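You operate a simulated robot arm through the tools that you are given. There is no shell and no other tool. Be economical: measure what you need, move in short steps, check, and stop when the job is done.

Carry out the task below with a simulated robot arm. There is one attempt and no reset: what you move stays moved.

Task
Check the ticket's proof on the light box at HIGH under the loupe.
Fine: the cream ticket names it; proof on the glass, box switched on, knob at HIGH, loupe standing on the proof. Set down upright: loupe.

Only the result counts: the job must be done as asked and must still hold three seconds after the hand-in. Knocking over, shifting, dropping, spilling or breaking anything else fails it.

Robot
A 6-joint arm with a two-finger gripper, fixed in place. Base frame: the origin is at the foot of the arm, x ahead of it, y to its left, z up; the work surface is at about z = 850. Lengths are in mm, angles in degrees, forces in N, time in s.
Its first joint turns from -166.0 to 166.0 degrees. Payload 1.71 kg.
Tool frame: the origin (TCP) lies between the finger pads and is the grasp point; the fingertips stand 20 mm ahead of it; z points along the fingers, y is the line along which they close. Largest opening 96 mm; the body of the gripper starts 113 mm behind the TCP.
Orientation is that of the tool frame in the base frame, as a unit quaternion [x, y, z, w]. With the fingers straight down and closing along the base's y, the tool's x points along the base's -x, its y along +y and its z along -z.

Tools
- The arm moves only by the tool apply_moves. Its argument "targets" is a list of rows, each an object of numbers (a shift or turn left out is 0, a gripper value left out holds the last): "fingers": the opening, from 0 (shut) to 1 (fully open); "x", "y", "z": the shift along the tool's x, y, z in units of 100 mm (1.0 is 100 mm); "wx", "wy", "wz": the turn, a rotation vector about the tool's x, y, z in units of 45 degrees (1.0 is 45 degrees). In form: [{"fingers": .., "x": .., "y": .., "z": .., "wx": .., "wy": .., "wz": ..}, ...]. A call has 1 to 8 rows; each row is the pose to reach, as a shift and turn from the pose commanded when the call began, along the tool's axes at that moment. A call with a number of a shift or a turn outside -1 to 1 is refused whole. Each row takes 0.2 s and may step no farther than 50 mm and 8.6 degrees from the row before; otherwise, or with a gripper value out of range, the whole call is refused. Where a pose cannot be reached the arm comes as near as it can. A force on the tool above 90 N (or 10 N above the force at the start of the call, whichever is more), or a blocked arm, ends the call early, and 0.2 s more pass. The fingers move at their own pace (about 45 mm/s each) and stop on an object; they squeeze with about 29 N. The grip force told is the motor's: it shows also when the fingers shut on nothing. Time passes only in rows, and 0.2 s behind the last, so rows that repeat a pose let the fingers close. It gives the time, the measured TCP pose, the force on the tool (base axes), the opening and the grip force at its end, in the units of the frame above (readings bear some noise), with the torque about the TCP (base axes, N m) and any sound that the robot's microphone picked up.
- Cameras (640 x 400 px; columns grow to the right, rows downward): "scene" is fixed at [216.8, -659.1, 1478.5]; the picture's right is [0.94, -0.34, 0.00], its down [-0.08, -0.24, -0.97] and it looks along [0.32, 0.91, -0.25] (base axes); focal length 355 px, centre (320, 200). "wrist" rides on the gripper at [66, 14, -145] in the tool frame; the picture's right is [-0.21, 0.98, 0.00], its down [-0.88, -0.19, -0.45] and it looks along [-0.44, -0.09, 0.90] (tool axes); focal length 275 px, centre (320, 200). There is no depth. A picture from a camera that has moved, and an enlarged one, comes with that camera's place and axes in the base frame and with its lens. The place of the scene camera against the robot may be out by one fixed shift of up to 25 mm in any direction.
- snapshot(camera): a new picture of that camera. It takes no simulated time.
- slide_trunk(by): slides the trunk up (or, below 0, down) by that many mm; the arm rides with it, the base frame stays. It gives what a move gives, with no picture.
- zoom(camera, box): a new picture of the part [left, top, right, bottom] of that camera's present view, enlarged. It takes no simulated time.
- close_job(): hands the job in; it is judged then, once.

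Work in short steps. Places have to be worked out from the pictures, the camera data and where the tool is seen: move nearer, look again, correct. Check each grasp and each placing, and mend what went wrong. You have 120 turns and 64 pictures in all, those below and enlarged ones among them. Open the gripper and draw the arm clear of the work before you hand the job in, unless the task says otherwise; then end with one line.

The tools are called after ">>>" by a JSON object that holds its "name" and its "arguments". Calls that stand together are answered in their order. apply_moves: Moves the arm, as the interface text tells. Its arguments: {"type":"object","properties":{"targets":{"type":"array","items":{"type":"object","properties":{"fingers":{"type":"number"},"x":{"type":"number"},"y":{"type":"number"},"z":{"type":"number"},"wx":{"type":"number"},"wy":{"type":"number"},"wz":{"type":"number"}}}}},"required":["targets"]} The other tools are called the same way: slide_trunk (by) slides the trunk up or down; snapshot (camera) takes a picture; zoom (camera, box) takes an enlarged picture of a part of a camera's view; close_job () hands the job in.

At the start:

```text
clock: 0.0
position: [407.8, 626.0, 1266.0]
tcp_rot: [-0.001, 1.0, 0.0, -0.001]
contact_force: [0.1, 0.2, -0.7]
wrist_torque: [0.02, -0.03, -0.01]
opening: 96.1
grasp_force: 0.1
trunk travel left (down, up): [-175.0, 215.0]
```

scene: 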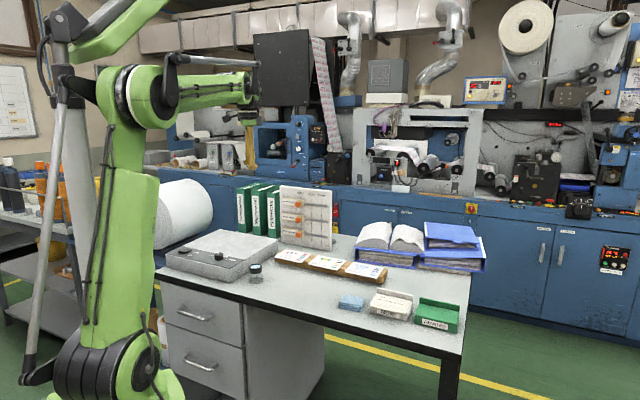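
wrist: 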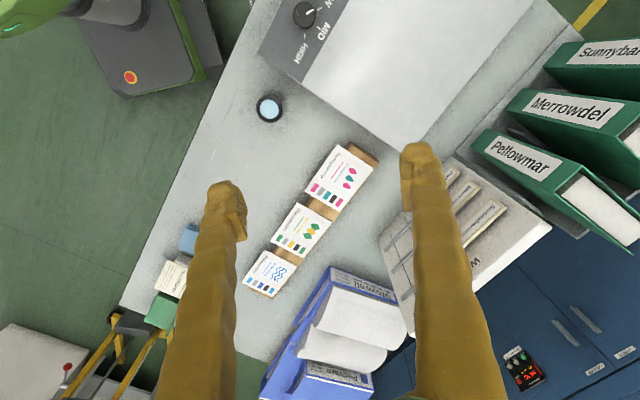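

I'll read the labels first: the ticket, the proofs and the light box.

>>> {"name": "zoom", "arguments": {"camera": "scene", "box": [260, 180, 480, 340]}}

>>> {"name": "zoom", "arguments": {"camera": "scene", "box": [150, 200, 310, 310]}}

>>> {"name": "zoom", "arguments": {"camera": "wrist", "box": [220, 0, 480, 160]}}

>>> {"name": "zoom", "arguments": {"camera": "wrist", "box": [220, 130, 420, 310]}}

```text
2.50 times, centred on (370, 260) of scene
camera zoom: at [216.8, -659.1, 1478.5], right [0.94, -0.34, 0.0], down [-0.08, -0.24, -0.97], along [0.32, 0.91, -0.25], focal length 887 px, centre (195, 50)
```

zoom: 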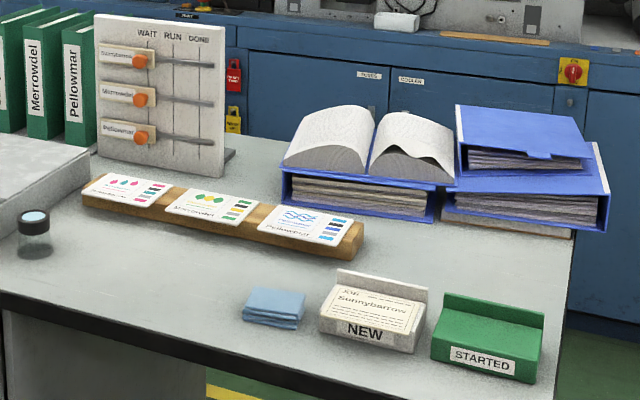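

```text
3.64 times, centred on (230, 255) of scene
camera zoom: at [216.8, -659.1, 1478.5], right [0.94, -0.34, 0.0], down [-0.08, -0.24, -0.97], along [0.32, 0.91, -0.25], focal length 1291 px, centre (647, 0)
```

zoom: 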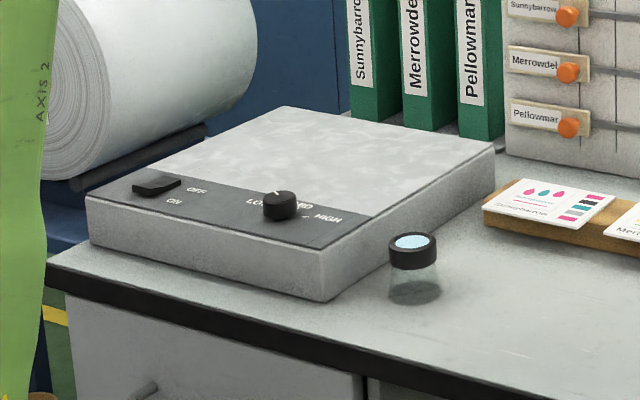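

```text
2.46 times, centred on (350, 80) of wrist
camera zoom: at [344.1, 640.2, 1411.8], right [0.21, 0.98, 0.0], down [0.88, -0.18, 0.44], along [0.43, -0.09, -0.9], focal length 678 px, centre (246, 495)
```

zoom: 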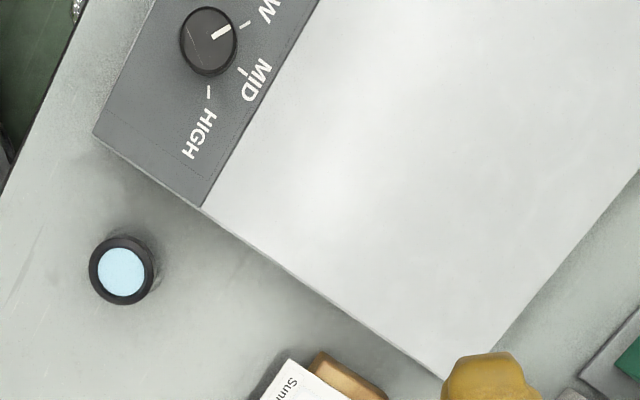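

```text
2.22 times, centred on (320, 220) of wrist
camera zoom: at [344.1, 640.2, 1411.8], right [0.21, 0.98, 0.0], down [0.88, -0.18, 0.44], along [0.43, -0.09, -0.9], focal length 612 px, centre (320, 156)
```

zoom: 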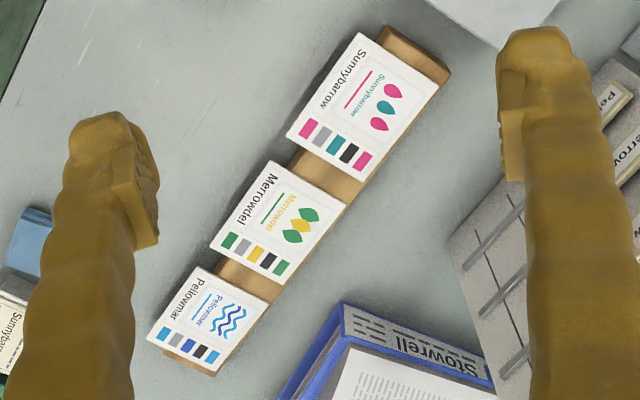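

Ticket seems to read Sunnybarrow; I'll confirm and look at the card and rail edge-on from the scene camera.

>>> {"name": "zoom", "arguments": {"camera": "scene", "box": [335, 270, 475, 340]}}

>>> {"name": "zoom", "arguments": {"camera": "scene", "box": [235, 235, 395, 295]}}

>>> {"name": "apply_moves", "arguments": {"targets": [{"x": -0.2, "z": 0.4}, {"x": -0.5, "z": 0.7}, {"x": -0.8, "z": 1.0}, {"x": -1.0, "z": 1.0}]}}

```text
4.57 times, centred on (405, 305) of scene
camera zoom: at [216.8, -659.1, 1478.5], right [0.94, -0.34, 0.0], down [-0.08, -0.24, -0.97], along [0.32, 0.91, -0.25], focal length 1623 px, centre (-69, -280)
```

zoom: 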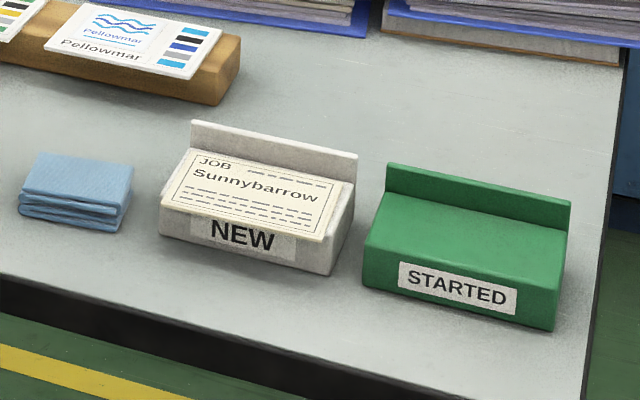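

```text
4.00 times, centred on (315, 265) of scene
camera zoom: at [216.8, -659.1, 1478.5], right [0.94, -0.34, 0.0], down [-0.08, -0.24, -0.97], along [0.32, 0.91, -0.25], focal length 1420 px, centre (340, -60)
```

zoom: 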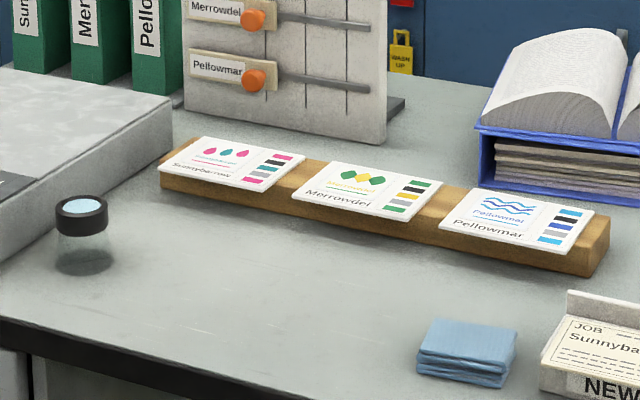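

```text
clock: 1.0
position: [492.2, 625.6, 1170.7]
tcp_rot: [-0.001, 1.0, 0.0, 0.007]
contact_force: [-0.7, 0.5, 0.9]
wrist_torque: [0.02, -0.02, -0.01]
opening: 96.0
grasp_force: 0.0
trunk travel left (down, up): [-175.0, 215.0]
```

Ticket confirmed: Sunnybarrow. Moving in above the Sunnybarrow card.

>>> {"name": "apply_moves", "arguments": {"targets": [{"x": -0.1, "z": 0.4}, {"x": -0.2, "z": 0.7}, {"x": -0.2, "z": 1.0}, {"x": -0.2, "z": 1.0}]}}

>>> {"name": "snapshot", "arguments": {"camera": "wrist"}}

```text
clock: 2.0
position: [512.4, 624.2, 1072.7]
tcp_rot: [-0.001, 1.0, 0.0, 0.008]
contact_force: [0.4, -1.3, 0.0]
wrist_torque: [-0.02, -0.01, -0.02]
opening: 95.8
grasp_force: 0.0
trunk travel left (down, up): [-175.0, 215.0]
```

```text
55 pictures are left
camera wrist: at [445.6, 638.6, 1217.1], right [0.2, 0.98, 0.0], down [0.87, -0.18, 0.46], along [0.45, -0.09, -0.89], focal length 275 px, centre (320, 200)
```

wrist: 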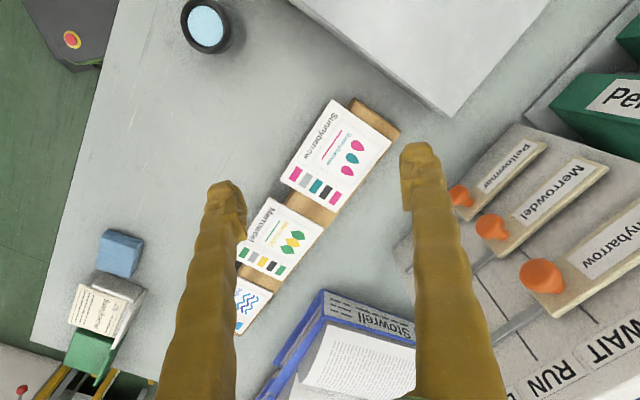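

>>> {"name": "zoom", "arguments": {"camera": "wrist", "box": [260, 80, 420, 240]}}

>>> {"name": "apply_moves", "arguments": {"targets": [{}]}}

```text
2.50 times, centred on (340, 160) of wrist
camera zoom: at [445.6, 638.6, 1217.1], right [0.2, 0.98, 0.0], down [0.87, -0.18, 0.46], along [0.45, -0.09, -0.89], focal length 688 px, centre (270, 300)
```

zoom: 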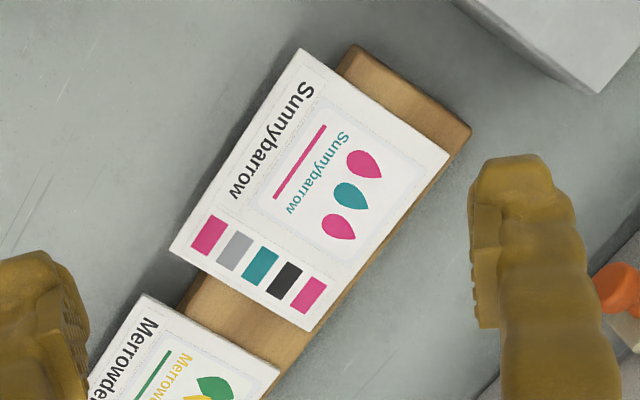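

```text
clock: 2.4
position: [512.0, 625.1, 1072.9]
tcp_rot: [-0.002, 1.0, 0.0, 0.007]
contact_force: [0.2, 0.0, -0.5]
wrist_torque: [-0.02, -0.02, -0.03]
opening: 96.1
grasp_force: 0.0
trunk travel left (down, up): [-175.0, 215.0]
```

The card lies on a rail at about 45°, overhanging its front. I'll enlarge it from the scene view to judge rail height, card thickness and overhang.

>>> {"name": "zoom", "arguments": {"camera": "scene", "box": [268, 240, 332, 280]}}

>>> {"name": "zoom", "arguments": {"camera": "scene", "box": [332, 250, 396, 290]}}

```text
10.00 times, centred on (300, 260) of scene
camera zoom: at [216.8, -659.1, 1478.5], right [0.94, -0.34, 0.0], down [-0.08, -0.24, -0.97], along [0.32, 0.91, -0.25], focal length 3550 px, centre (520, -400)
```

zoom: 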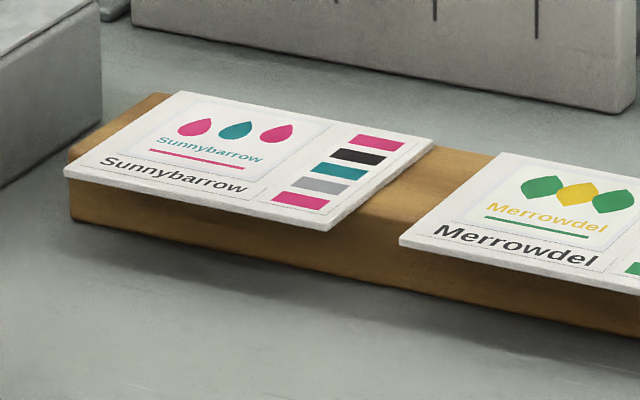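

```text
10.00 times, centred on (364, 270) of scene
camera zoom: at [216.8, -659.1, 1478.5], right [0.94, -0.34, 0.0], down [-0.08, -0.24, -0.97], along [0.32, 0.91, -0.25], focal length 3550 px, centre (-120, -500)
```

zoom: 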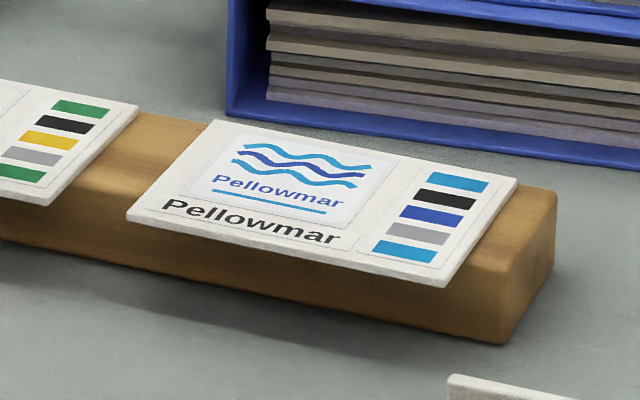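

Rail about 30 mm high, card about 4 mm thick and ~90 × 120. A grasp from above across the 90 mm width may just fit; I'll turn the hand 45° so the fingers straddle it, centred, and check.

>>> {"name": "apply_moves", "arguments": {"targets": [{"x": -0.1, "z": 0.1, "wz": 0.17, "fingers": 1}, {"x": -0.2, "y": 0.02, "z": 0.2, "wz": 0.34}, {"x": -0.3, "y": 0.04, "z": 0.3, "wz": 0.51}, {"x": -0.4, "y": 0.06, "z": 0.45, "wz": 0.68}, {"x": -0.5, "y": 0.08, "z": 0.6, "wz": 0.85}, {"x": -0.55, "y": 0.08, "z": 0.7, "wz": 1.0}, {"x": -0.55, "y": 0.08, "z": 0.7, "wz": 1.0}]}}

>>> {"name": "snapshot", "arguments": {"camera": "wrist"}}

```text
clock: 4.0
position: [569.6, 634.9, 1004.7]
tcp_rot: [0.383, 0.924, 0.004, 0.006]
contact_force: [0.2, -0.2, 0.9]
wrist_torque: [0.0, -0.05, 0.04]
opening: 95.9
grasp_force: 0.0
trunk travel left (down, up): [-175.0, 215.0]
```

```text
51 pictures are left
camera wrist: at [531.0, 690.9, 1149.9], right [0.84, 0.55, 0.01], down [0.48, -0.75, 0.45], along [0.25, -0.37, -0.89], focal length 275 px, centre (320, 200)
```

wrist: 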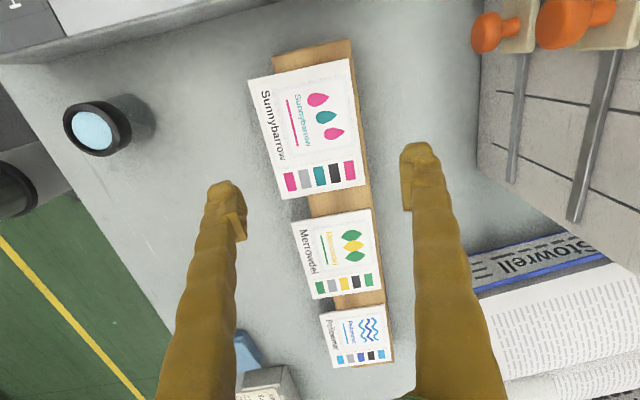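

>>> {"name": "zoom", "arguments": {"camera": "wrist", "box": [232, 40, 392, 140]}}

>>> {"name": "zoom", "arguments": {"camera": "wrist", "box": [232, 130, 392, 230]}}

```text
4.00 times, centred on (312, 90) of wrist
camera zoom: at [531.0, 690.9, 1149.9], right [0.84, 0.55, 0.01], down [0.48, -0.75, 0.45], along [0.25, -0.37, -0.89], focal length 1101 px, centre (352, 640)
```

zoom: 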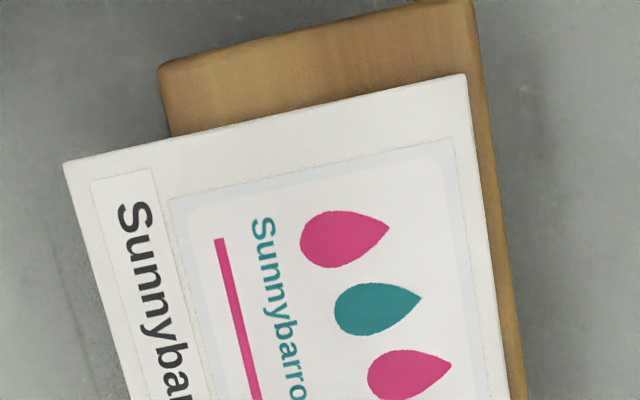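

```text
4.00 times, centred on (312, 180) of wrist
camera zoom: at [531.0, 690.9, 1149.9], right [0.84, 0.55, 0.01], down [0.48, -0.75, 0.45], along [0.25, -0.37, -0.89], focal length 1101 px, centre (352, 280)
```

zoom: 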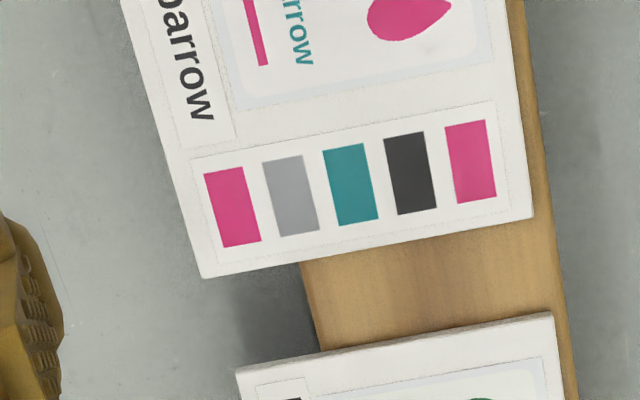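

Card measures 90 × 120, centre about (564, 632), width direction ~44.6°. Centering, levelling the hand, and descending to tip height about 920.

>>> {"name": "apply_moves", "arguments": {"targets": [{"x": 0.01, "y": -0.03, "z": 0.3, "wx": 0.015, "wy": 0.01, "wz": 0.009, "fingers": 1}, {"x": 0.023, "y": -0.06, "z": 0.55, "wx": 0.015, "wy": 0.01, "wz": 0.009}, {"x": 0.023, "y": -0.06, "z": 0.64, "wx": 0.015, "wy": 0.01, "wz": 0.009}, {"x": 0.023, "y": -0.06, "z": 0.64, "wx": 0.015, "wy": 0.01, "wz": 0.009}]}}

>>> {"name": "snapshot", "arguments": {"camera": "wrist"}}

```text
clock: 5.0
position: [561.9, 629.8, 940.8]
tcp_rot: [0.386, 0.922, -0.001, 0.0]
contact_force: [-0.3, -0.1, 0.2]
wrist_torque: [0.0, -0.01, 0.0]
opening: 96.2
grasp_force: 0.0
trunk travel left (down, up): [-175.0, 215.0]
```

```text
48 pictures are left
camera wrist: at [527.5, 686.8, 1085.1], right [0.84, 0.54, 0.0], down [0.48, -0.75, 0.45], along [0.24, -0.38, -0.9], focal length 275 px, centre (320, 200)
```

wrist: 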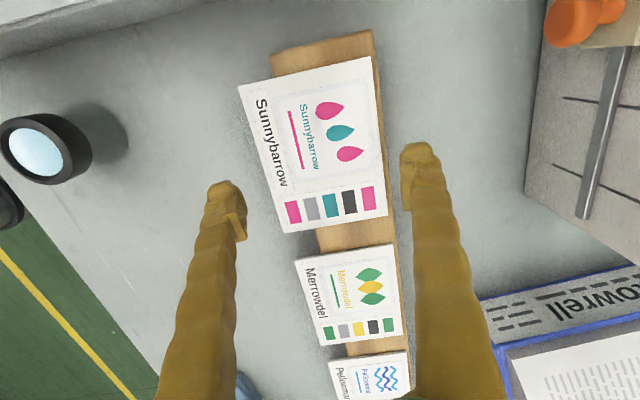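

Second measurement agrees: centre (563.2, 632.3). Shift ~2.7 mm and descend until tips are just at the card's height, watching force.

>>> {"name": "apply_moves", "arguments": {"targets": [{"x": 0.009, "y": 0.027, "z": 0.1}, {"x": 0.009, "y": 0.027, "z": 0.2}, {"x": 0.009, "y": 0.027, "z": 0.3}, {"x": 0.009, "y": 0.027, "z": 0.34}, {"x": 0.009, "y": 0.027, "z": 0.34}]}}

>>> {"name": "snapshot", "arguments": {"camera": "wrist"}}

```text
clock: 6.2
position: [565.6, 633.7, 904.0]
tcp_rot: [0.386, 0.923, -0.001, 0.0]
contact_force: [0.0, 0.5, 0.6]
wrist_torque: [-0.02, -0.01, 0.0]
opening: 95.9
grasp_force: 0.0
trunk travel left (down, up): [-175.0, 215.0]
```

```text
47 pictures are left
camera wrist: at [529.4, 690.7, 1050.8], right [0.84, 0.54, 0.0], down [0.48, -0.75, 0.45], along [0.24, -0.38, -0.9], focal length 275 px, centre (320, 200)
```

wrist: 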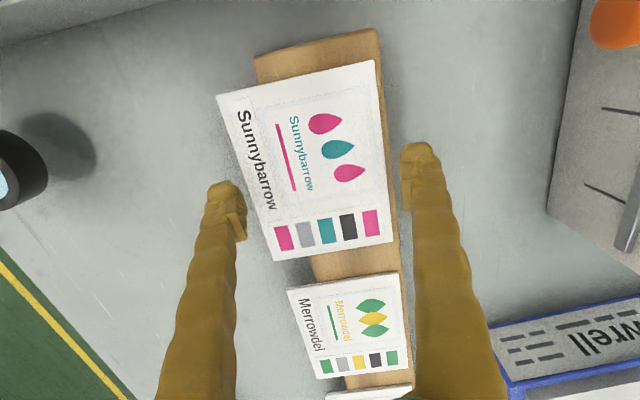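

>>> {"name": "zoom", "arguments": {"camera": "wrist", "box": [195, 120, 435, 270]}}

```text
2.67 times, centred on (315, 195) of wrist
camera zoom: at [529.4, 690.7, 1050.8], right [0.84, 0.54, 0.0], down [0.48, -0.75, 0.45], along [0.24, -0.38, -0.9], focal length 734 px, centre (333, 213)
```

zoom: 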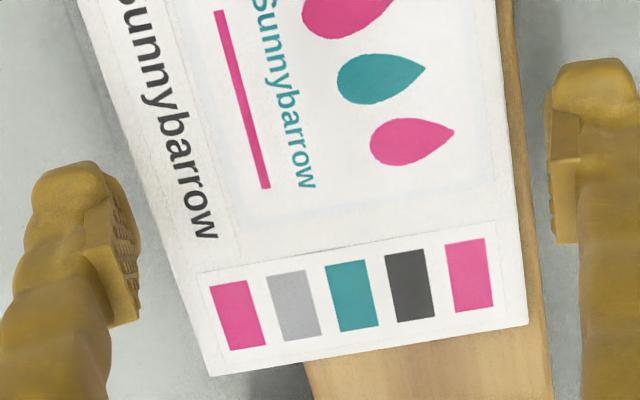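

Fingers straddle the card; the hand sits ~2.7 mm too far back (reading and picture agree). Correct and drop 2.5 mm so the tips lie beside the card's edge.

>>> {"name": "apply_moves", "arguments": {"targets": [{"y": -0.027}, {"y": -0.027, "z": 0.015}, {"y": -0.027, "z": 0.025}, {"y": -0.027, "z": 0.025}]}}

>>> {"name": "zoom", "arguments": {"camera": "wrist", "box": [195, 120, 435, 270]}}

>>> {"name": "zoom", "arguments": {"camera": "scene", "box": [252, 220, 348, 280]}}

```text
clock: 7.2
position: [562.6, 632.0, 903.4]
tcp_rot: [0.385, 0.923, -0.002, 0.001]
contact_force: [-0.2, -0.2, 0.2]
wrist_torque: [0.0, 0.03, 0.0]
opening: 96.0
grasp_force: 0.2
trunk travel left (down, up): [-175.0, 215.0]
```

```text
2.67 times, centred on (315, 195) of wrist
camera zoom: at [527.1, 689.1, 1049.2], right [0.84, 0.54, 0.0], down [0.49, -0.75, 0.45], along [0.24, -0.38, -0.9], focal length 734 px, centre (333, 213)
```

zoom: 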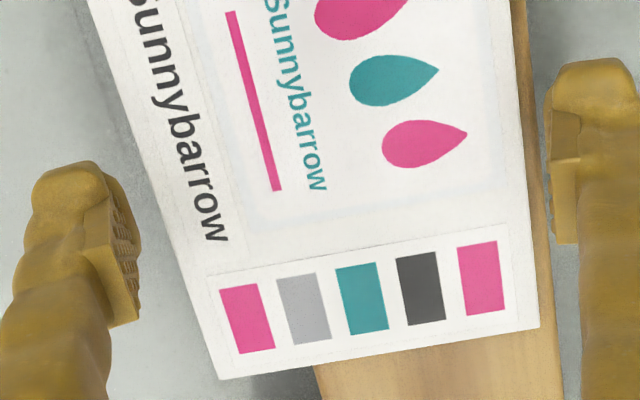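

```text
6.67 times, centred on (300, 250) of scene
camera zoom: at [216.8, -659.1, 1478.5], right [0.94, -0.34, 0.0], down [-0.08, -0.24, -0.97], along [0.32, 0.91, -0.25], focal length 2366 px, centre (453, -133)
```

zoom: 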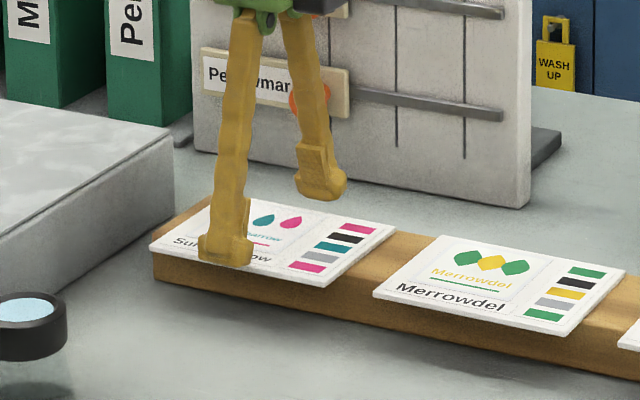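

No contact yet. Lower gently in 1 mm rows to find the rail with the rear fingertip.

>>> {"name": "apply_moves", "arguments": {"targets": [{"z": 0.01}, {"z": 0.02}, {"z": 0.03}, {"z": 0.03}]}}

```text
clock: 8.2
position: [562.4, 632.4, 900.5]
tcp_rot: [0.385, 0.923, -0.002, 0.0]
contact_force: [0.5, -0.7, -0.1]
wrist_torque: [0.0, 0.0, -0.02]
opening: 96.1
grasp_force: 0.1
trunk travel left (down, up): [-175.0, 215.0]
```

>>> {"name": "apply_moves", "arguments": {"targets": [{"z": 0.01}, {"z": 0.02}, {"z": 0.03}, {"z": 0.03}]}}

>>> {"name": "zoom", "arguments": {"camera": "wrist", "box": [195, 120, 435, 270]}}

>>> {"name": "zoom", "arguments": {"camera": "scene", "box": [252, 220, 348, 280]}}

```text
clock: 9.2
position: [565.3, 631.6, 898.6]
tcp_rot: [0.384, 0.923, -0.001, 0.0]
contact_force: [0.3, 1.0, 0.4]
wrist_torque: [-0.03, 0.02, -0.02]
opening: 95.9
grasp_force: 0.1
trunk travel left (down, up): [-175.0, 215.0]
```

```text
2.67 times, centred on (315, 195) of wrist
camera zoom: at [528.1, 688.9, 1044.0], right [0.84, 0.54, 0.0], down [0.48, -0.75, 0.45], along [0.24, -0.38, -0.9], focal length 734 px, centre (333, 213)
```

zoom: 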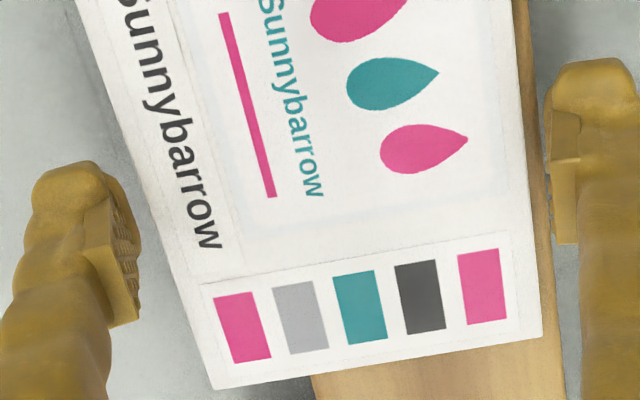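

```text
6.67 times, centred on (300, 250) of scene
camera zoom: at [216.8, -659.1, 1478.5], right [0.94, -0.34, 0.0], down [-0.08, -0.24, -0.97], along [0.32, 0.91, -0.25], focal length 2366 px, centre (453, -133)
```

zoom: 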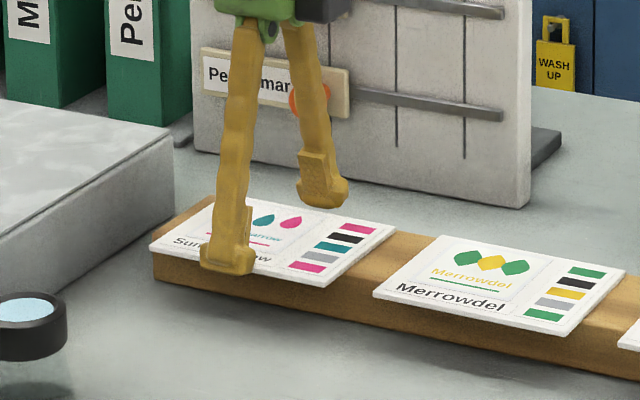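

Still free. Continue in 1 mm rows.

>>> {"name": "apply_moves", "arguments": {"targets": [{"y": -0.01, "z": 0.01}, {"y": -0.01, "z": 0.02}, {"y": -0.01, "z": 0.03}, {"y": -0.01, "z": 0.04}, {"y": -0.01, "z": 0.04}]}}

>>> {"name": "zoom", "arguments": {"camera": "scene", "box": [268, 235, 316, 265]}}

```text
clock: 10.4
position: [563.6, 630.9, 894.2]
tcp_rot: [0.385, 0.923, 0.0, 0.001]
contact_force: [2.2, 1.9, 16.6]
wrist_torque: [0.6, -0.65, -0.06]
opening: 96.1
grasp_force: 0.1
trunk travel left (down, up): [-175.0, 215.0]
```

```text
13.33 times, centred on (292, 250) of scene
camera zoom: at [216.8, -659.1, 1478.5], right [0.94, -0.34, 0.0], down [-0.08, -0.24, -0.97], along [0.32, 0.91, -0.25], focal length 4733 px, centre (693, -467)
```

zoom: 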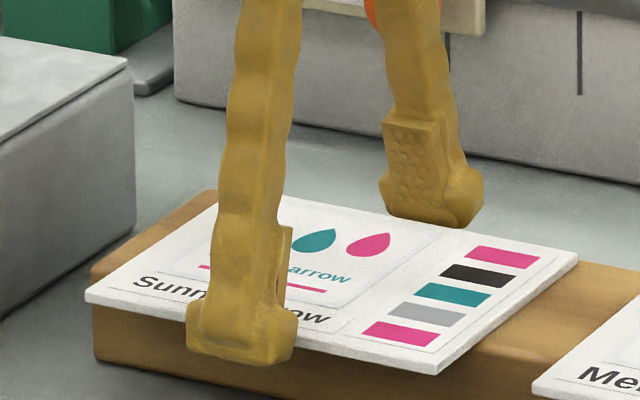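

Contact under the rear fingertip. Check from the wrist whether it's on the rail or on the card.

>>> {"name": "zoom", "arguments": {"camera": "wrist", "box": [355, 115, 451, 175]}}

>>> {"name": "zoom", "arguments": {"camera": "wrist", "box": [195, 120, 435, 270]}}

```text
6.67 times, centred on (403, 145) of wrist
camera zoom: at [527.7, 688.0, 1040.0], right [0.84, 0.54, 0.0], down [0.48, -0.75, 0.45], along [0.24, -0.38, -0.9], focal length 1835 px, centre (-233, 567)
```

zoom: 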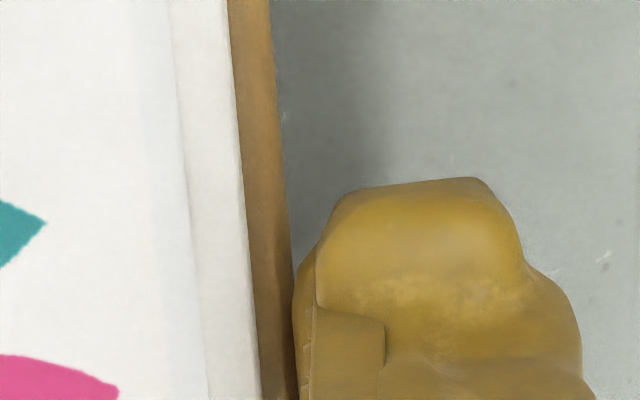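

```text
2.67 times, centred on (315, 195) of wrist
camera zoom: at [527.7, 688.0, 1040.0], right [0.84, 0.54, 0.0], down [0.48, -0.75, 0.45], along [0.24, -0.38, -0.9], focal length 734 px, centre (333, 213)
```

zoom: 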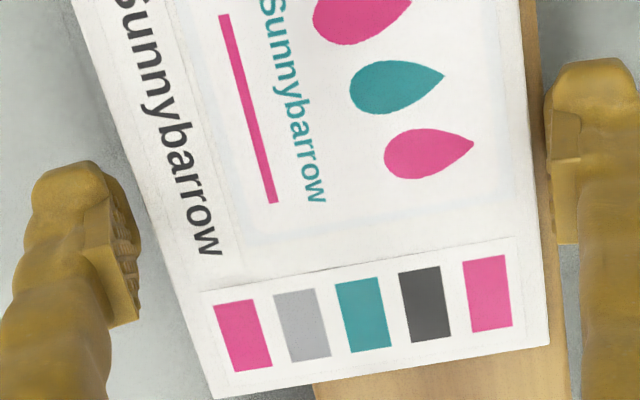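

Rear fingertip stands on the rail margin, clear of the card (rail top ≈ 875). Raise 2 mm, then push the card rearward with the front finger by moving the hand +18 mm so it overhangs both sides.

>>> {"name": "apply_moves", "arguments": {"targets": [{"z": -0.02}, {"z": -0.02}]}}

>>> {"name": "apply_moves", "arguments": {"targets": [{"y": 0.03}, {"y": 0.06}, {"y": 0.09}, {"y": 0.12}, {"y": 0.15}, {"y": 0.18}, {"y": 0.18}]}}

>>> {"name": "zoom", "arguments": {"camera": "wrist", "box": [195, 70, 435, 220]}}

```text
clock: 11.0
position: [563.3, 632.5, 895.6]
tcp_rot: [0.385, 0.923, -0.001, 0.0]
contact_force: [0.0, 0.1, 0.6]
wrist_torque: [-0.02, 0.0, -0.02]
opening: 95.9
grasp_force: 0.2
trunk travel left (down, up): [-175.0, 215.0]
```

```text
clock: 12.6
position: [575.0, 644.5, 896.3]
tcp_rot: [0.385, 0.923, -0.001, 0.001]
contact_force: [0.8, -0.6, 1.2]
wrist_torque: [-0.01, 0.01, -0.01]
opening: 96.3
grasp_force: 0.0
trunk travel left (down, up): [-175.0, 215.0]
```

```text
2.67 times, centred on (315, 145) of wrist
camera zoom: at [539.8, 701.1, 1041.1], right [0.84, 0.54, 0.0], down [0.48, -0.75, 0.45], along [0.24, -0.38, -0.9], focal length 734 px, centre (333, 347)
```

zoom: 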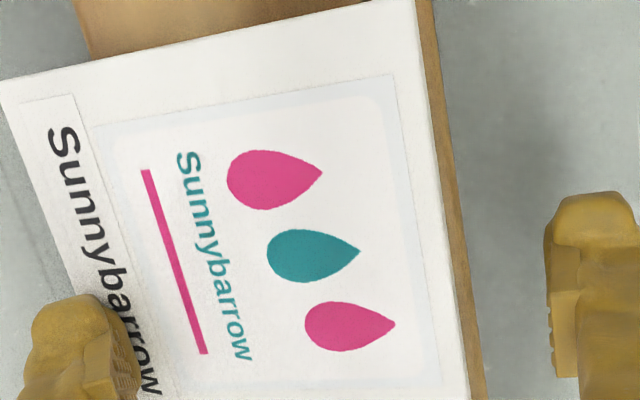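

The tip slid over the card (card is thinner than thought) without moving it. Instead, I'll lift, close the fingers, come down in front of the card below its overhang and push it back ~14 mm.

>>> {"name": "apply_moves", "arguments": {"targets": [{"z": -0.3}, {"y": -0.3, "z": -0.4, "fingers": 0}, {"y": -0.6, "z": -0.4}, {"y": -0.83, "z": -0.4}, {"y": -0.83, "z": -0.4}, {"y": -0.83, "z": -0.4}, {"y": -0.83, "z": -0.4}, {"y": -0.83, "z": -0.4}]}}

>>> {"name": "snapshot", "arguments": {"camera": "wrist"}}

```text
clock: 14.4
position: [517.3, 587.3, 936.4]
tcp_rot: [0.385, 0.923, -0.001, 0.002]
contact_force: [-0.1, 0.7, -0.2]
wrist_torque: [-0.01, 0.03, -0.02]
opening: 0.0
grasp_force: 28.9
trunk travel left (down, up): [-175.0, 215.0]
```

```text
37 pictures are left
camera wrist: at [481.5, 643.6, 1081.8], right [0.84, 0.54, 0.0], down [0.48, -0.75, 0.45], along [0.24, -0.38, -0.9], focal length 275 px, centre (320, 200)
```

wrist: 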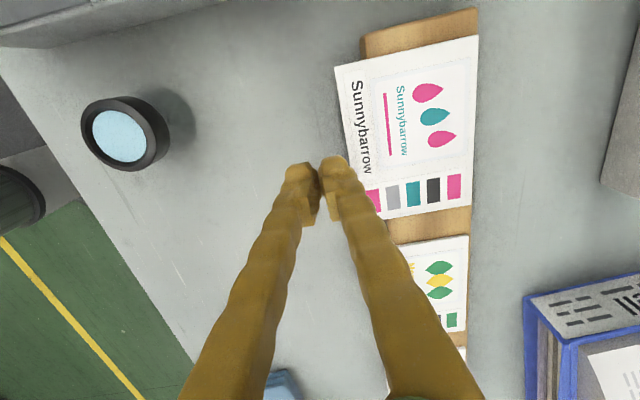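

Card unmoved. Descend in front of the card (tips to ~862), then look.

>>> {"name": "apply_moves", "arguments": {"targets": [{"z": 0.2}, {"z": 0.35}, {"z": 0.45}, {"z": 0.54}, {"z": 0.54}]}}

>>> {"name": "zoom", "arguments": {"camera": "scene", "box": [252, 220, 348, 280]}}

>>> {"name": "snapshot", "arguments": {"camera": "wrist"}}

```text
clock: 15.6
position: [517.7, 585.7, 882.4]
tcp_rot: [0.385, 0.923, -0.001, 0.001]
contact_force: [-0.2, -0.6, 0.0]
wrist_torque: [-0.03, 0.03, 0.05]
opening: 0.0
grasp_force: 28.9
trunk travel left (down, up): [-175.0, 215.0]
```

```text
6.67 times, centred on (300, 250) of scene
camera zoom: at [216.8, -659.1, 1478.5], right [0.94, -0.34, 0.0], down [-0.08, -0.24, -0.97], along [0.32, 0.91, -0.25], focal length 2366 px, centre (453, -133)
```

zoom: 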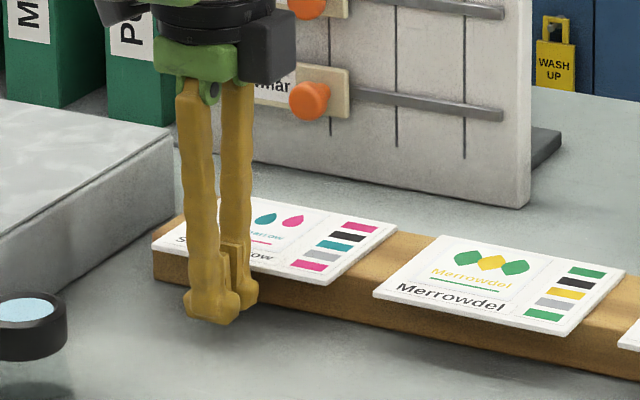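

```text
35 pictures are left
camera wrist: at [481.7, 642.8, 1028.1], right [0.84, 0.54, 0.0], down [0.48, -0.75, 0.45], along [0.24, -0.38, -0.9], focal length 275 px, centre (320, 200)
```

wrist: 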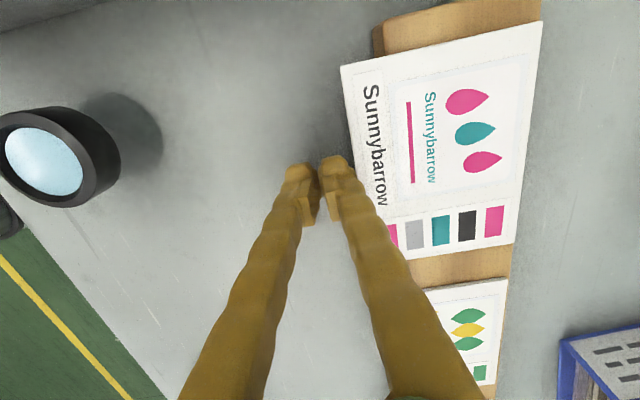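

Fingers are in front of and below the card edge. Push rearward 22 mm in small rows.

>>> {"name": "apply_moves", "arguments": {"targets": [{"y": 0.04}, {"y": 0.08}, {"y": 0.11}, {"y": 0.14}, {"y": 0.17}, {"y": 0.2}, {"y": 0.22}, {"y": 0.22}]}}

>>> {"name": "snapshot", "arguments": {"camera": "wrist"}}

```text
clock: 17.4
position: [532.9, 602.1, 881.4]
tcp_rot: [0.386, 0.923, -0.001, 0.0]
contact_force: [-0.1, -0.1, -0.3]
wrist_torque: [0.0, -0.03, 0.02]
opening: 0.2
grasp_force: 29.1
trunk travel left (down, up): [-175.0, 215.0]
```

```text
34 pictures are left
camera wrist: at [497.4, 658.8, 1026.8], right [0.84, 0.54, 0.0], down [0.48, -0.75, 0.45], along [0.24, -0.38, -0.9], focal length 275 px, centre (320, 200)
```

wrist: 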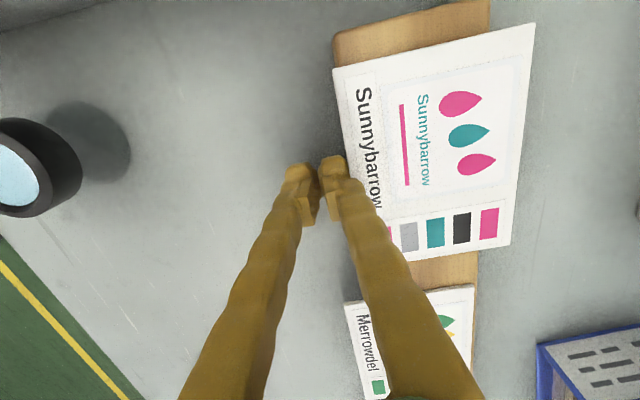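

The card now overhangs mostly at the rear. Lift, open and centre over it to re-measure.

>>> {"name": "apply_moves", "arguments": {"targets": [{"y": -0.05}, {"y": -0.05, "z": -0.4}, {"y": 0.1, "z": -0.8, "fingers": 1}, {"y": 0.4, "z": -1.0}, {"y": 0.56, "z": -1.0}, {"y": 0.56, "z": -1.0}, {"y": 0.56, "z": -1.0}, {"y": 0.56, "z": -1.0}]}}

>>> {"name": "zoom", "arguments": {"camera": "wrist", "box": [200, 40, 440, 190]}}

```text
clock: 19.2
position: [572.2, 641.4, 982.0]
tcp_rot: [0.385, 0.923, -0.002, 0.001]
contact_force: [-0.6, -0.3, -0.9]
wrist_torque: [0.01, 0.01, -0.02]
opening: 96.1
grasp_force: 0.1
trunk travel left (down, up): [-175.0, 215.0]
```

```text
2.67 times, centred on (320, 115) of wrist
camera zoom: at [536.1, 697.6, 1127.3], right [0.84, 0.54, 0.0], down [0.48, -0.75, 0.45], along [0.24, -0.38, -0.9], focal length 734 px, centre (320, 427)
```

zoom: 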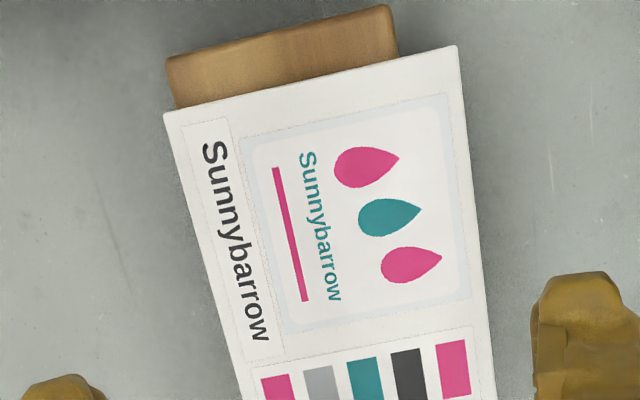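

Card centre is ~8.5 mm further rearward. Shift there and descend to just above the card.

>>> {"name": "apply_moves", "arguments": {"targets": [{"y": 0.05, "z": 0.3}, {"y": 0.085, "z": 0.55}, {"y": 0.085, "z": 0.76}, {"y": 0.085, "z": 0.8}, {"y": 0.085, "z": 0.8}]}}

>>> {"name": "zoom", "arguments": {"camera": "wrist", "box": [195, 100, 435, 250]}}

```text
clock: 20.4
position: [578.6, 646.8, 900.1]
tcp_rot: [0.385, 0.923, -0.001, 0.001]
contact_force: [0.3, -0.8, 0.4]
wrist_torque: [-0.01, -0.02, -0.02]
opening: 95.9
grasp_force: 0.0
trunk travel left (down, up): [-175.0, 215.0]
```

```text
2.67 times, centred on (315, 175) of wrist
camera zoom: at [542.9, 703.3, 1046.4], right [0.84, 0.54, 0.0], down [0.48, -0.75, 0.45], along [0.24, -0.38, -0.9], focal length 734 px, centre (333, 267)
```

zoom: 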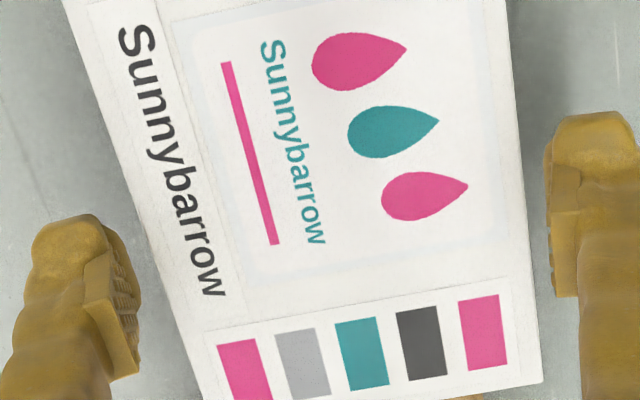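

Centred with small gaps each side. Descend 15 mm so the pads pass the card's edges.

>>> {"name": "apply_moves", "arguments": {"targets": [{"z": 0.03}, {"z": 0.06}, {"z": 0.09}, {"z": 0.12}, {"z": 0.15}, {"z": 0.15}]}}

>>> {"name": "zoom", "arguments": {"camera": "wrist", "box": [195, 100, 435, 250]}}

```text
clock: 21.8
position: [577.6, 645.9, 885.7]
tcp_rot: [0.385, 0.923, -0.001, 0.0]
contact_force: [-0.2, -1.2, 0.7]
wrist_torque: [0.02, -0.01, 0.0]
opening: 96.1
grasp_force: 0.1
trunk travel left (down, up): [-175.0, 215.0]
```

```text
2.67 times, centred on (315, 175) of wrist
camera zoom: at [542.3, 703.4, 1031.7], right [0.84, 0.54, 0.0], down [0.48, -0.75, 0.45], along [0.24, -0.38, -0.9], focal length 734 px, centre (333, 267)
```

zoom: 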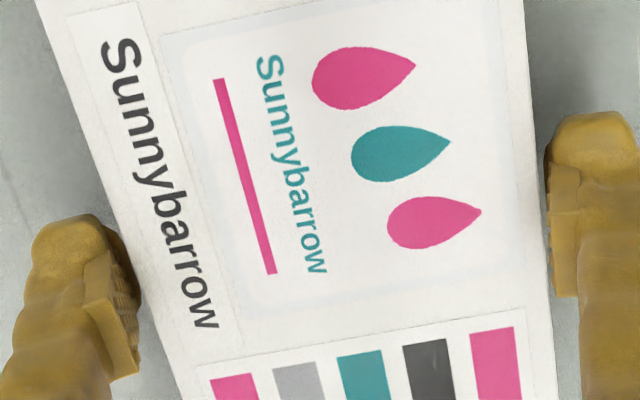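

Clean. Now shift −8 mm (rear finger brings the card toward rail centre), then close.

>>> {"name": "apply_moves", "arguments": {"targets": [{"y": -0.03}, {"y": -0.06}, {"y": -0.08}, {"y": -0.08, "fingers": 0.85}, {"y": -0.08, "fingers": 0.8}, {"y": -0.08, "fingers": 0.8}, {"y": -0.08, "fingers": 0.8}]}}

>>> {"name": "zoom", "arguments": {"camera": "wrist", "box": [195, 70, 435, 220]}}

```text
clock: 23.4
position: [573.4, 639.8, 888.0]
tcp_rot: [0.385, 0.923, -0.002, 0.001]
contact_force: [-0.3, 0.4, 2.4]
wrist_torque: [0.02, 0.02, -0.03]
opening: 88.7
grasp_force: 29.3
trunk travel left (down, up): [-175.0, 215.0]
```

```text
2.67 times, centred on (315, 145) of wrist
camera zoom: at [537.2, 697.7, 1032.4], right [0.84, 0.54, 0.0], down [0.48, -0.75, 0.45], along [0.24, -0.38, -0.9], focal length 734 px, centre (333, 347)
```

zoom: 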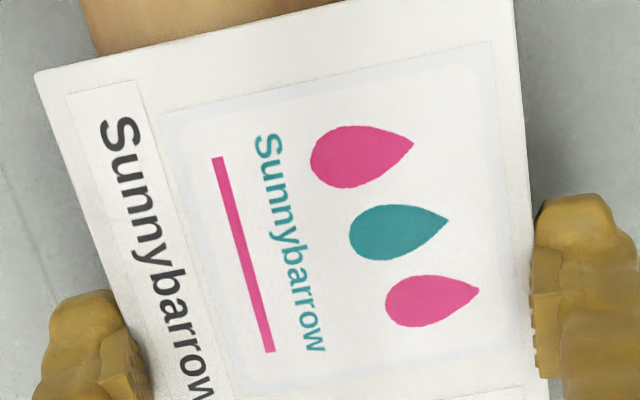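

Gripped at 88.7 mm with 29 N. Lift straight up.

>>> {"name": "apply_moves", "arguments": {"targets": [{"z": -0.05}, {"z": -0.15}, {"z": -0.35}, {"z": -0.6}, {"z": -0.85}, {"z": -1.0}, {"z": -1.0}]}}

>>> {"name": "snapshot", "arguments": {"camera": "wrist"}}

>>> {"name": "snapshot", "arguments": {"camera": "scene"}}

```text
clock: 25.0
position: [571.4, 643.2, 987.3]
tcp_rot: [0.385, 0.923, -0.001, 0.001]
contact_force: [0.8, -0.5, -0.4]
wrist_torque: [0.0, 0.0, 0.01]
opening: 76.8
grasp_force: 0.2
trunk travel left (down, up): [-175.0, 215.0]
```

```text
29 pictures are left
camera wrist: at [535.9, 700.4, 1132.9], right [0.84, 0.54, 0.0], down [0.48, -0.75, 0.45], along [0.24, -0.38, -0.9], focal length 275 px, centre (320, 200)
```

wrist: 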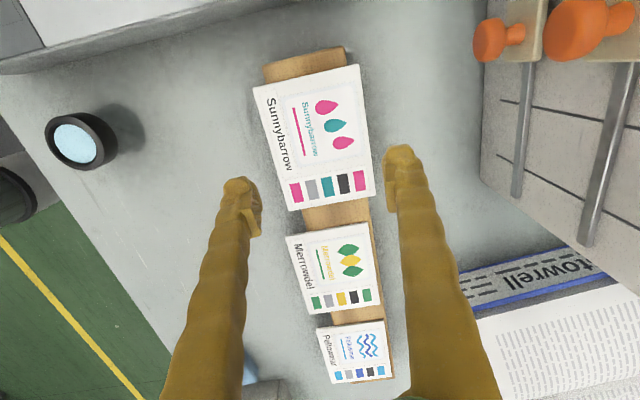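

```text
28 pictures are left
```

scene: 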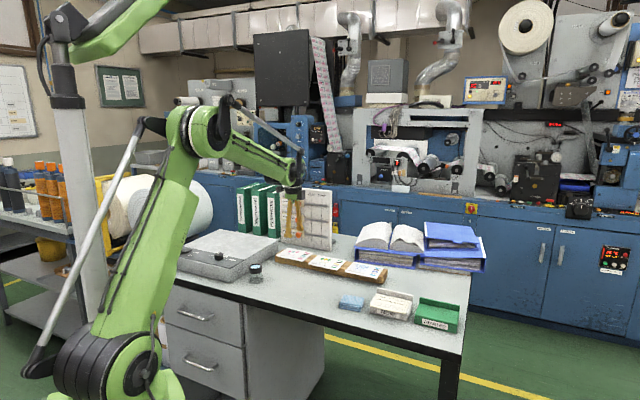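

The fingers slipped off — the card is still on the rail, centred under the hand. Retry with the card deeper, at pad (TCP) level: open, descend to TCP ≈ 879.

>>> {"name": "apply_moves", "arguments": {"targets": [{"fingers": 1}, {"z": 0.2}, {"z": 0.45}, {"z": 0.7}, {"z": 0.85}, {"z": 0.85}]}}

>>> {"name": "zoom", "arguments": {"camera": "wrist", "box": [195, 100, 435, 250]}}

```text
clock: 26.4
position: [572.3, 641.1, 900.3]
tcp_rot: [0.385, 0.923, -0.001, 0.001]
contact_force: [-0.8, -0.7, -0.1]
wrist_torque: [0.01, 0.02, 0.0]
opening: 96.1
grasp_force: 0.0
trunk travel left (down, up): [-175.0, 215.0]
```

```text
2.67 times, centred on (315, 175) of wrist
camera zoom: at [536.4, 698.4, 1045.7], right [0.84, 0.54, 0.0], down [0.48, -0.75, 0.45], along [0.24, -0.38, -0.9], focal length 734 px, centre (333, 267)
```

zoom: 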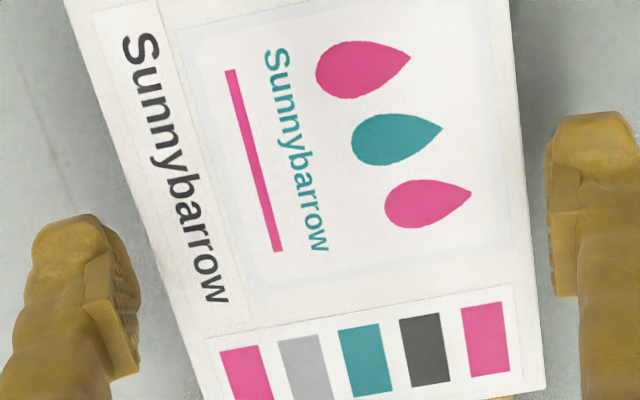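

>>> {"name": "apply_moves", "arguments": {"targets": [{"z": 0.05}, {"z": 0.1}, {"z": 0.15}, {"z": 0.2}, {"z": 0.22}, {"z": 0.22}]}}

>>> {"name": "apply_moves", "arguments": {"targets": [{"fingers": 0.7}, {"fingers": 0.7}, {"fingers": 0.7}, {"fingers": 0.7}, {"fingers": 0.7}, {"z": -0.02}, {"z": -0.04}, {"z": -0.06}]}}

>>> {"name": "zoom", "arguments": {"camera": "scene", "box": [252, 220, 348, 280]}}

```text
clock: 27.8
position: [573.7, 641.4, 878.8]
tcp_rot: [0.385, 0.923, -0.001, 0.001]
contact_force: [0.2, 0.1, -0.8]
wrist_torque: [0.01, 0.01, 0.02]
opening: 96.1
grasp_force: 0.1
trunk travel left (down, up): [-175.0, 215.0]
```

```text
clock: 29.6
position: [571.2, 641.8, 885.6]
tcp_rot: [0.384, 0.923, -0.001, 0.0]
contact_force: [0.1, -0.4, -0.5]
wrist_torque: [0.0, 0.02, -0.01]
opening: 92.0
grasp_force: 29.1
trunk travel left (down, up): [-175.0, 215.0]
```

```text
6.67 times, centred on (300, 250) of scene
camera zoom: at [216.8, -659.1, 1478.5], right [0.94, -0.34, 0.0], down [-0.08, -0.24, -0.97], along [0.32, 0.91, -0.25], focal length 2366 px, centre (453, -133)
```

zoom: 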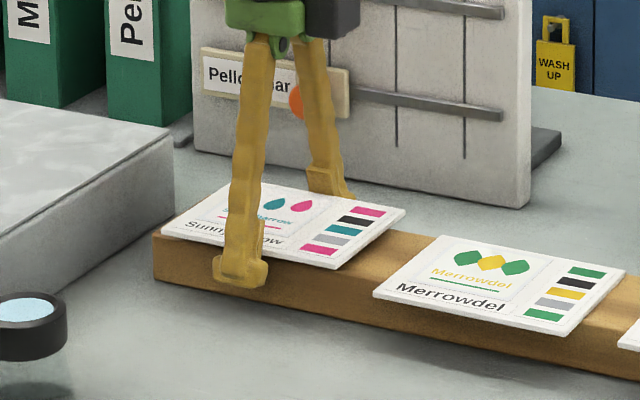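

Now 92.0 mm at pad level (card's true width). Lift on slowly.

>>> {"name": "apply_moves", "arguments": {"targets": [{"z": -0.04}, {"z": -0.1}, {"z": -0.2}, {"z": -0.35}, {"z": -0.5}, {"z": -0.65}, {"z": -0.65}]}}

>>> {"name": "snapshot", "arguments": {"camera": "wrist"}}

```text
clock: 31.2
position: [572.6, 640.6, 949.1]
tcp_rot: [0.385, 0.923, -0.002, 0.0]
contact_force: [0.0, -0.1, -0.9]
wrist_torque: [0.03, 0.01, 0.0]
opening: 92.1
grasp_force: 29.5
trunk travel left (down, up): [-175.0, 215.0]
```

```text
25 pictures are left
camera wrist: at [536.2, 697.9, 1096.3], right [0.84, 0.54, 0.0], down [0.48, -0.75, 0.45], along [0.24, -0.38, -0.9], focal length 275 px, centre (320, 200)
```

wrist: 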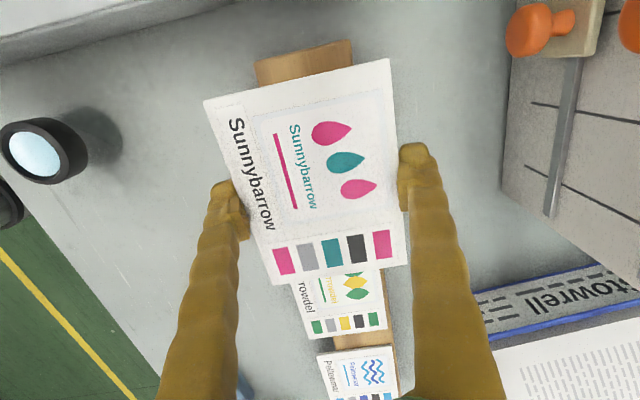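

Card held firmly. Raise and carry it toward the light box (tool +x direction).

>>> {"name": "apply_moves", "arguments": {"targets": [{"z": -0.3}, {"x": 0.2, "z": -0.6, "y": -0.1}, {"x": 0.45, "z": -0.7, "y": -0.2}, {"x": 0.75, "z": -0.7, "y": -0.3}, {"x": 0.95, "z": -0.7, "y": -0.4}, {"x": 0.95, "z": -0.7, "y": -0.4}]}}

>>> {"name": "snapshot", "arguments": {"camera": "wrist"}}

```text
clock: 32.6
position: [477.9, 681.9, 1019.0]
tcp_rot: [0.385, 0.923, -0.001, 0.001]
contact_force: [-0.2, 0.3, -0.6]
wrist_torque: [0.0, -0.04, 0.0]
opening: 91.8
grasp_force: 29.0
trunk travel left (down, up): [-175.0, 215.0]
```

```text
24 pictures are left
camera wrist: at [441.9, 739.3, 1165.2], right [0.84, 0.54, 0.0], down [0.48, -0.75, 0.45], along [0.24, -0.38, -0.89], focal length 275 px, centre (320, 200)
```

wrist: 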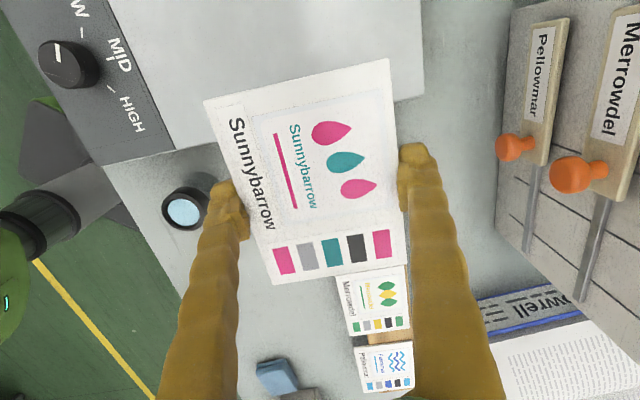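

Box top estimated z≈895, glass starts ~86 mm behind the front edge. Heading for about (360, 765).

>>> {"name": "apply_moves", "arguments": {"targets": [{"x": 0.3, "y": -0.05}, {"x": 0.65, "y": -0.1}, {"x": 0.95, "y": -0.18}, {"x": 0.95, "y": -0.18}]}}

>>> {"name": "apply_moves", "arguments": {"targets": [{"x": 0.25, "y": -0.05}, {"x": 0.47, "y": -0.08}, {"x": 0.47, "y": -0.08, "z": 0.2}, {"x": 0.47, "y": -0.08, "z": 0.4}, {"x": 0.47, "y": -0.08, "z": 0.4}]}}

>>> {"name": "snapshot", "arguments": {"camera": "wrist"}}

>>> {"name": "zoom", "arguments": {"camera": "scene", "box": [150, 180, 310, 280]}}

```text
clock: 33.6
position: [396.3, 739.2, 1019.2]
tcp_rot: [0.386, 0.922, -0.001, 0.0]
contact_force: [-0.9, -0.5, 0.8]
wrist_torque: [-0.04, -0.01, 0.03]
opening: 91.7
grasp_force: 29.0
trunk travel left (down, up): [-175.0, 215.0]
```

```text
clock: 34.8
position: [358.8, 763.1, 981.4]
tcp_rot: [0.385, 0.923, -0.001, 0.0]
contact_force: [-0.1, 0.2, -0.7]
wrist_torque: [0.01, -0.03, -0.02]
opening: 91.5
grasp_force: 29.3
trunk travel left (down, up): [-175.0, 215.0]
```

```text
23 pictures are left
camera wrist: at [323.7, 820.5, 1126.3], right [0.84, 0.54, 0.0], down [0.48, -0.75, 0.45], along [0.24, -0.38, -0.9], focal length 275 px, centre (320, 200)
```

wrist: 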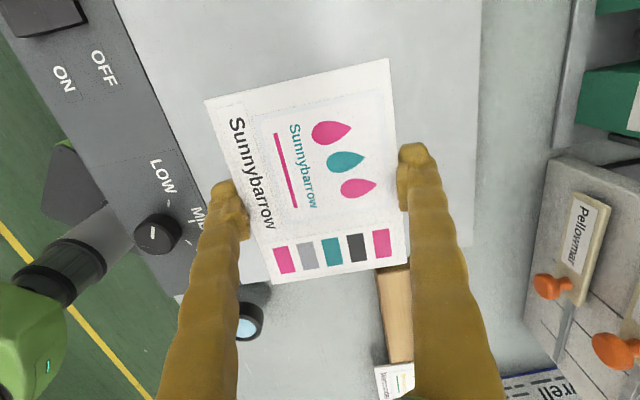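

```text
4.00 times, centred on (230, 230) of scene
camera zoom: at [216.8, -659.1, 1478.5], right [0.94, -0.34, 0.0], down [-0.08, -0.24, -0.97], along [0.32, 0.91, -0.25], focal length 1420 px, centre (680, 80)
```

zoom: 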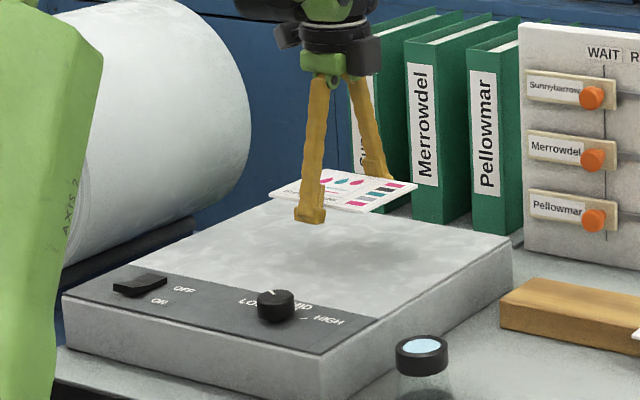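

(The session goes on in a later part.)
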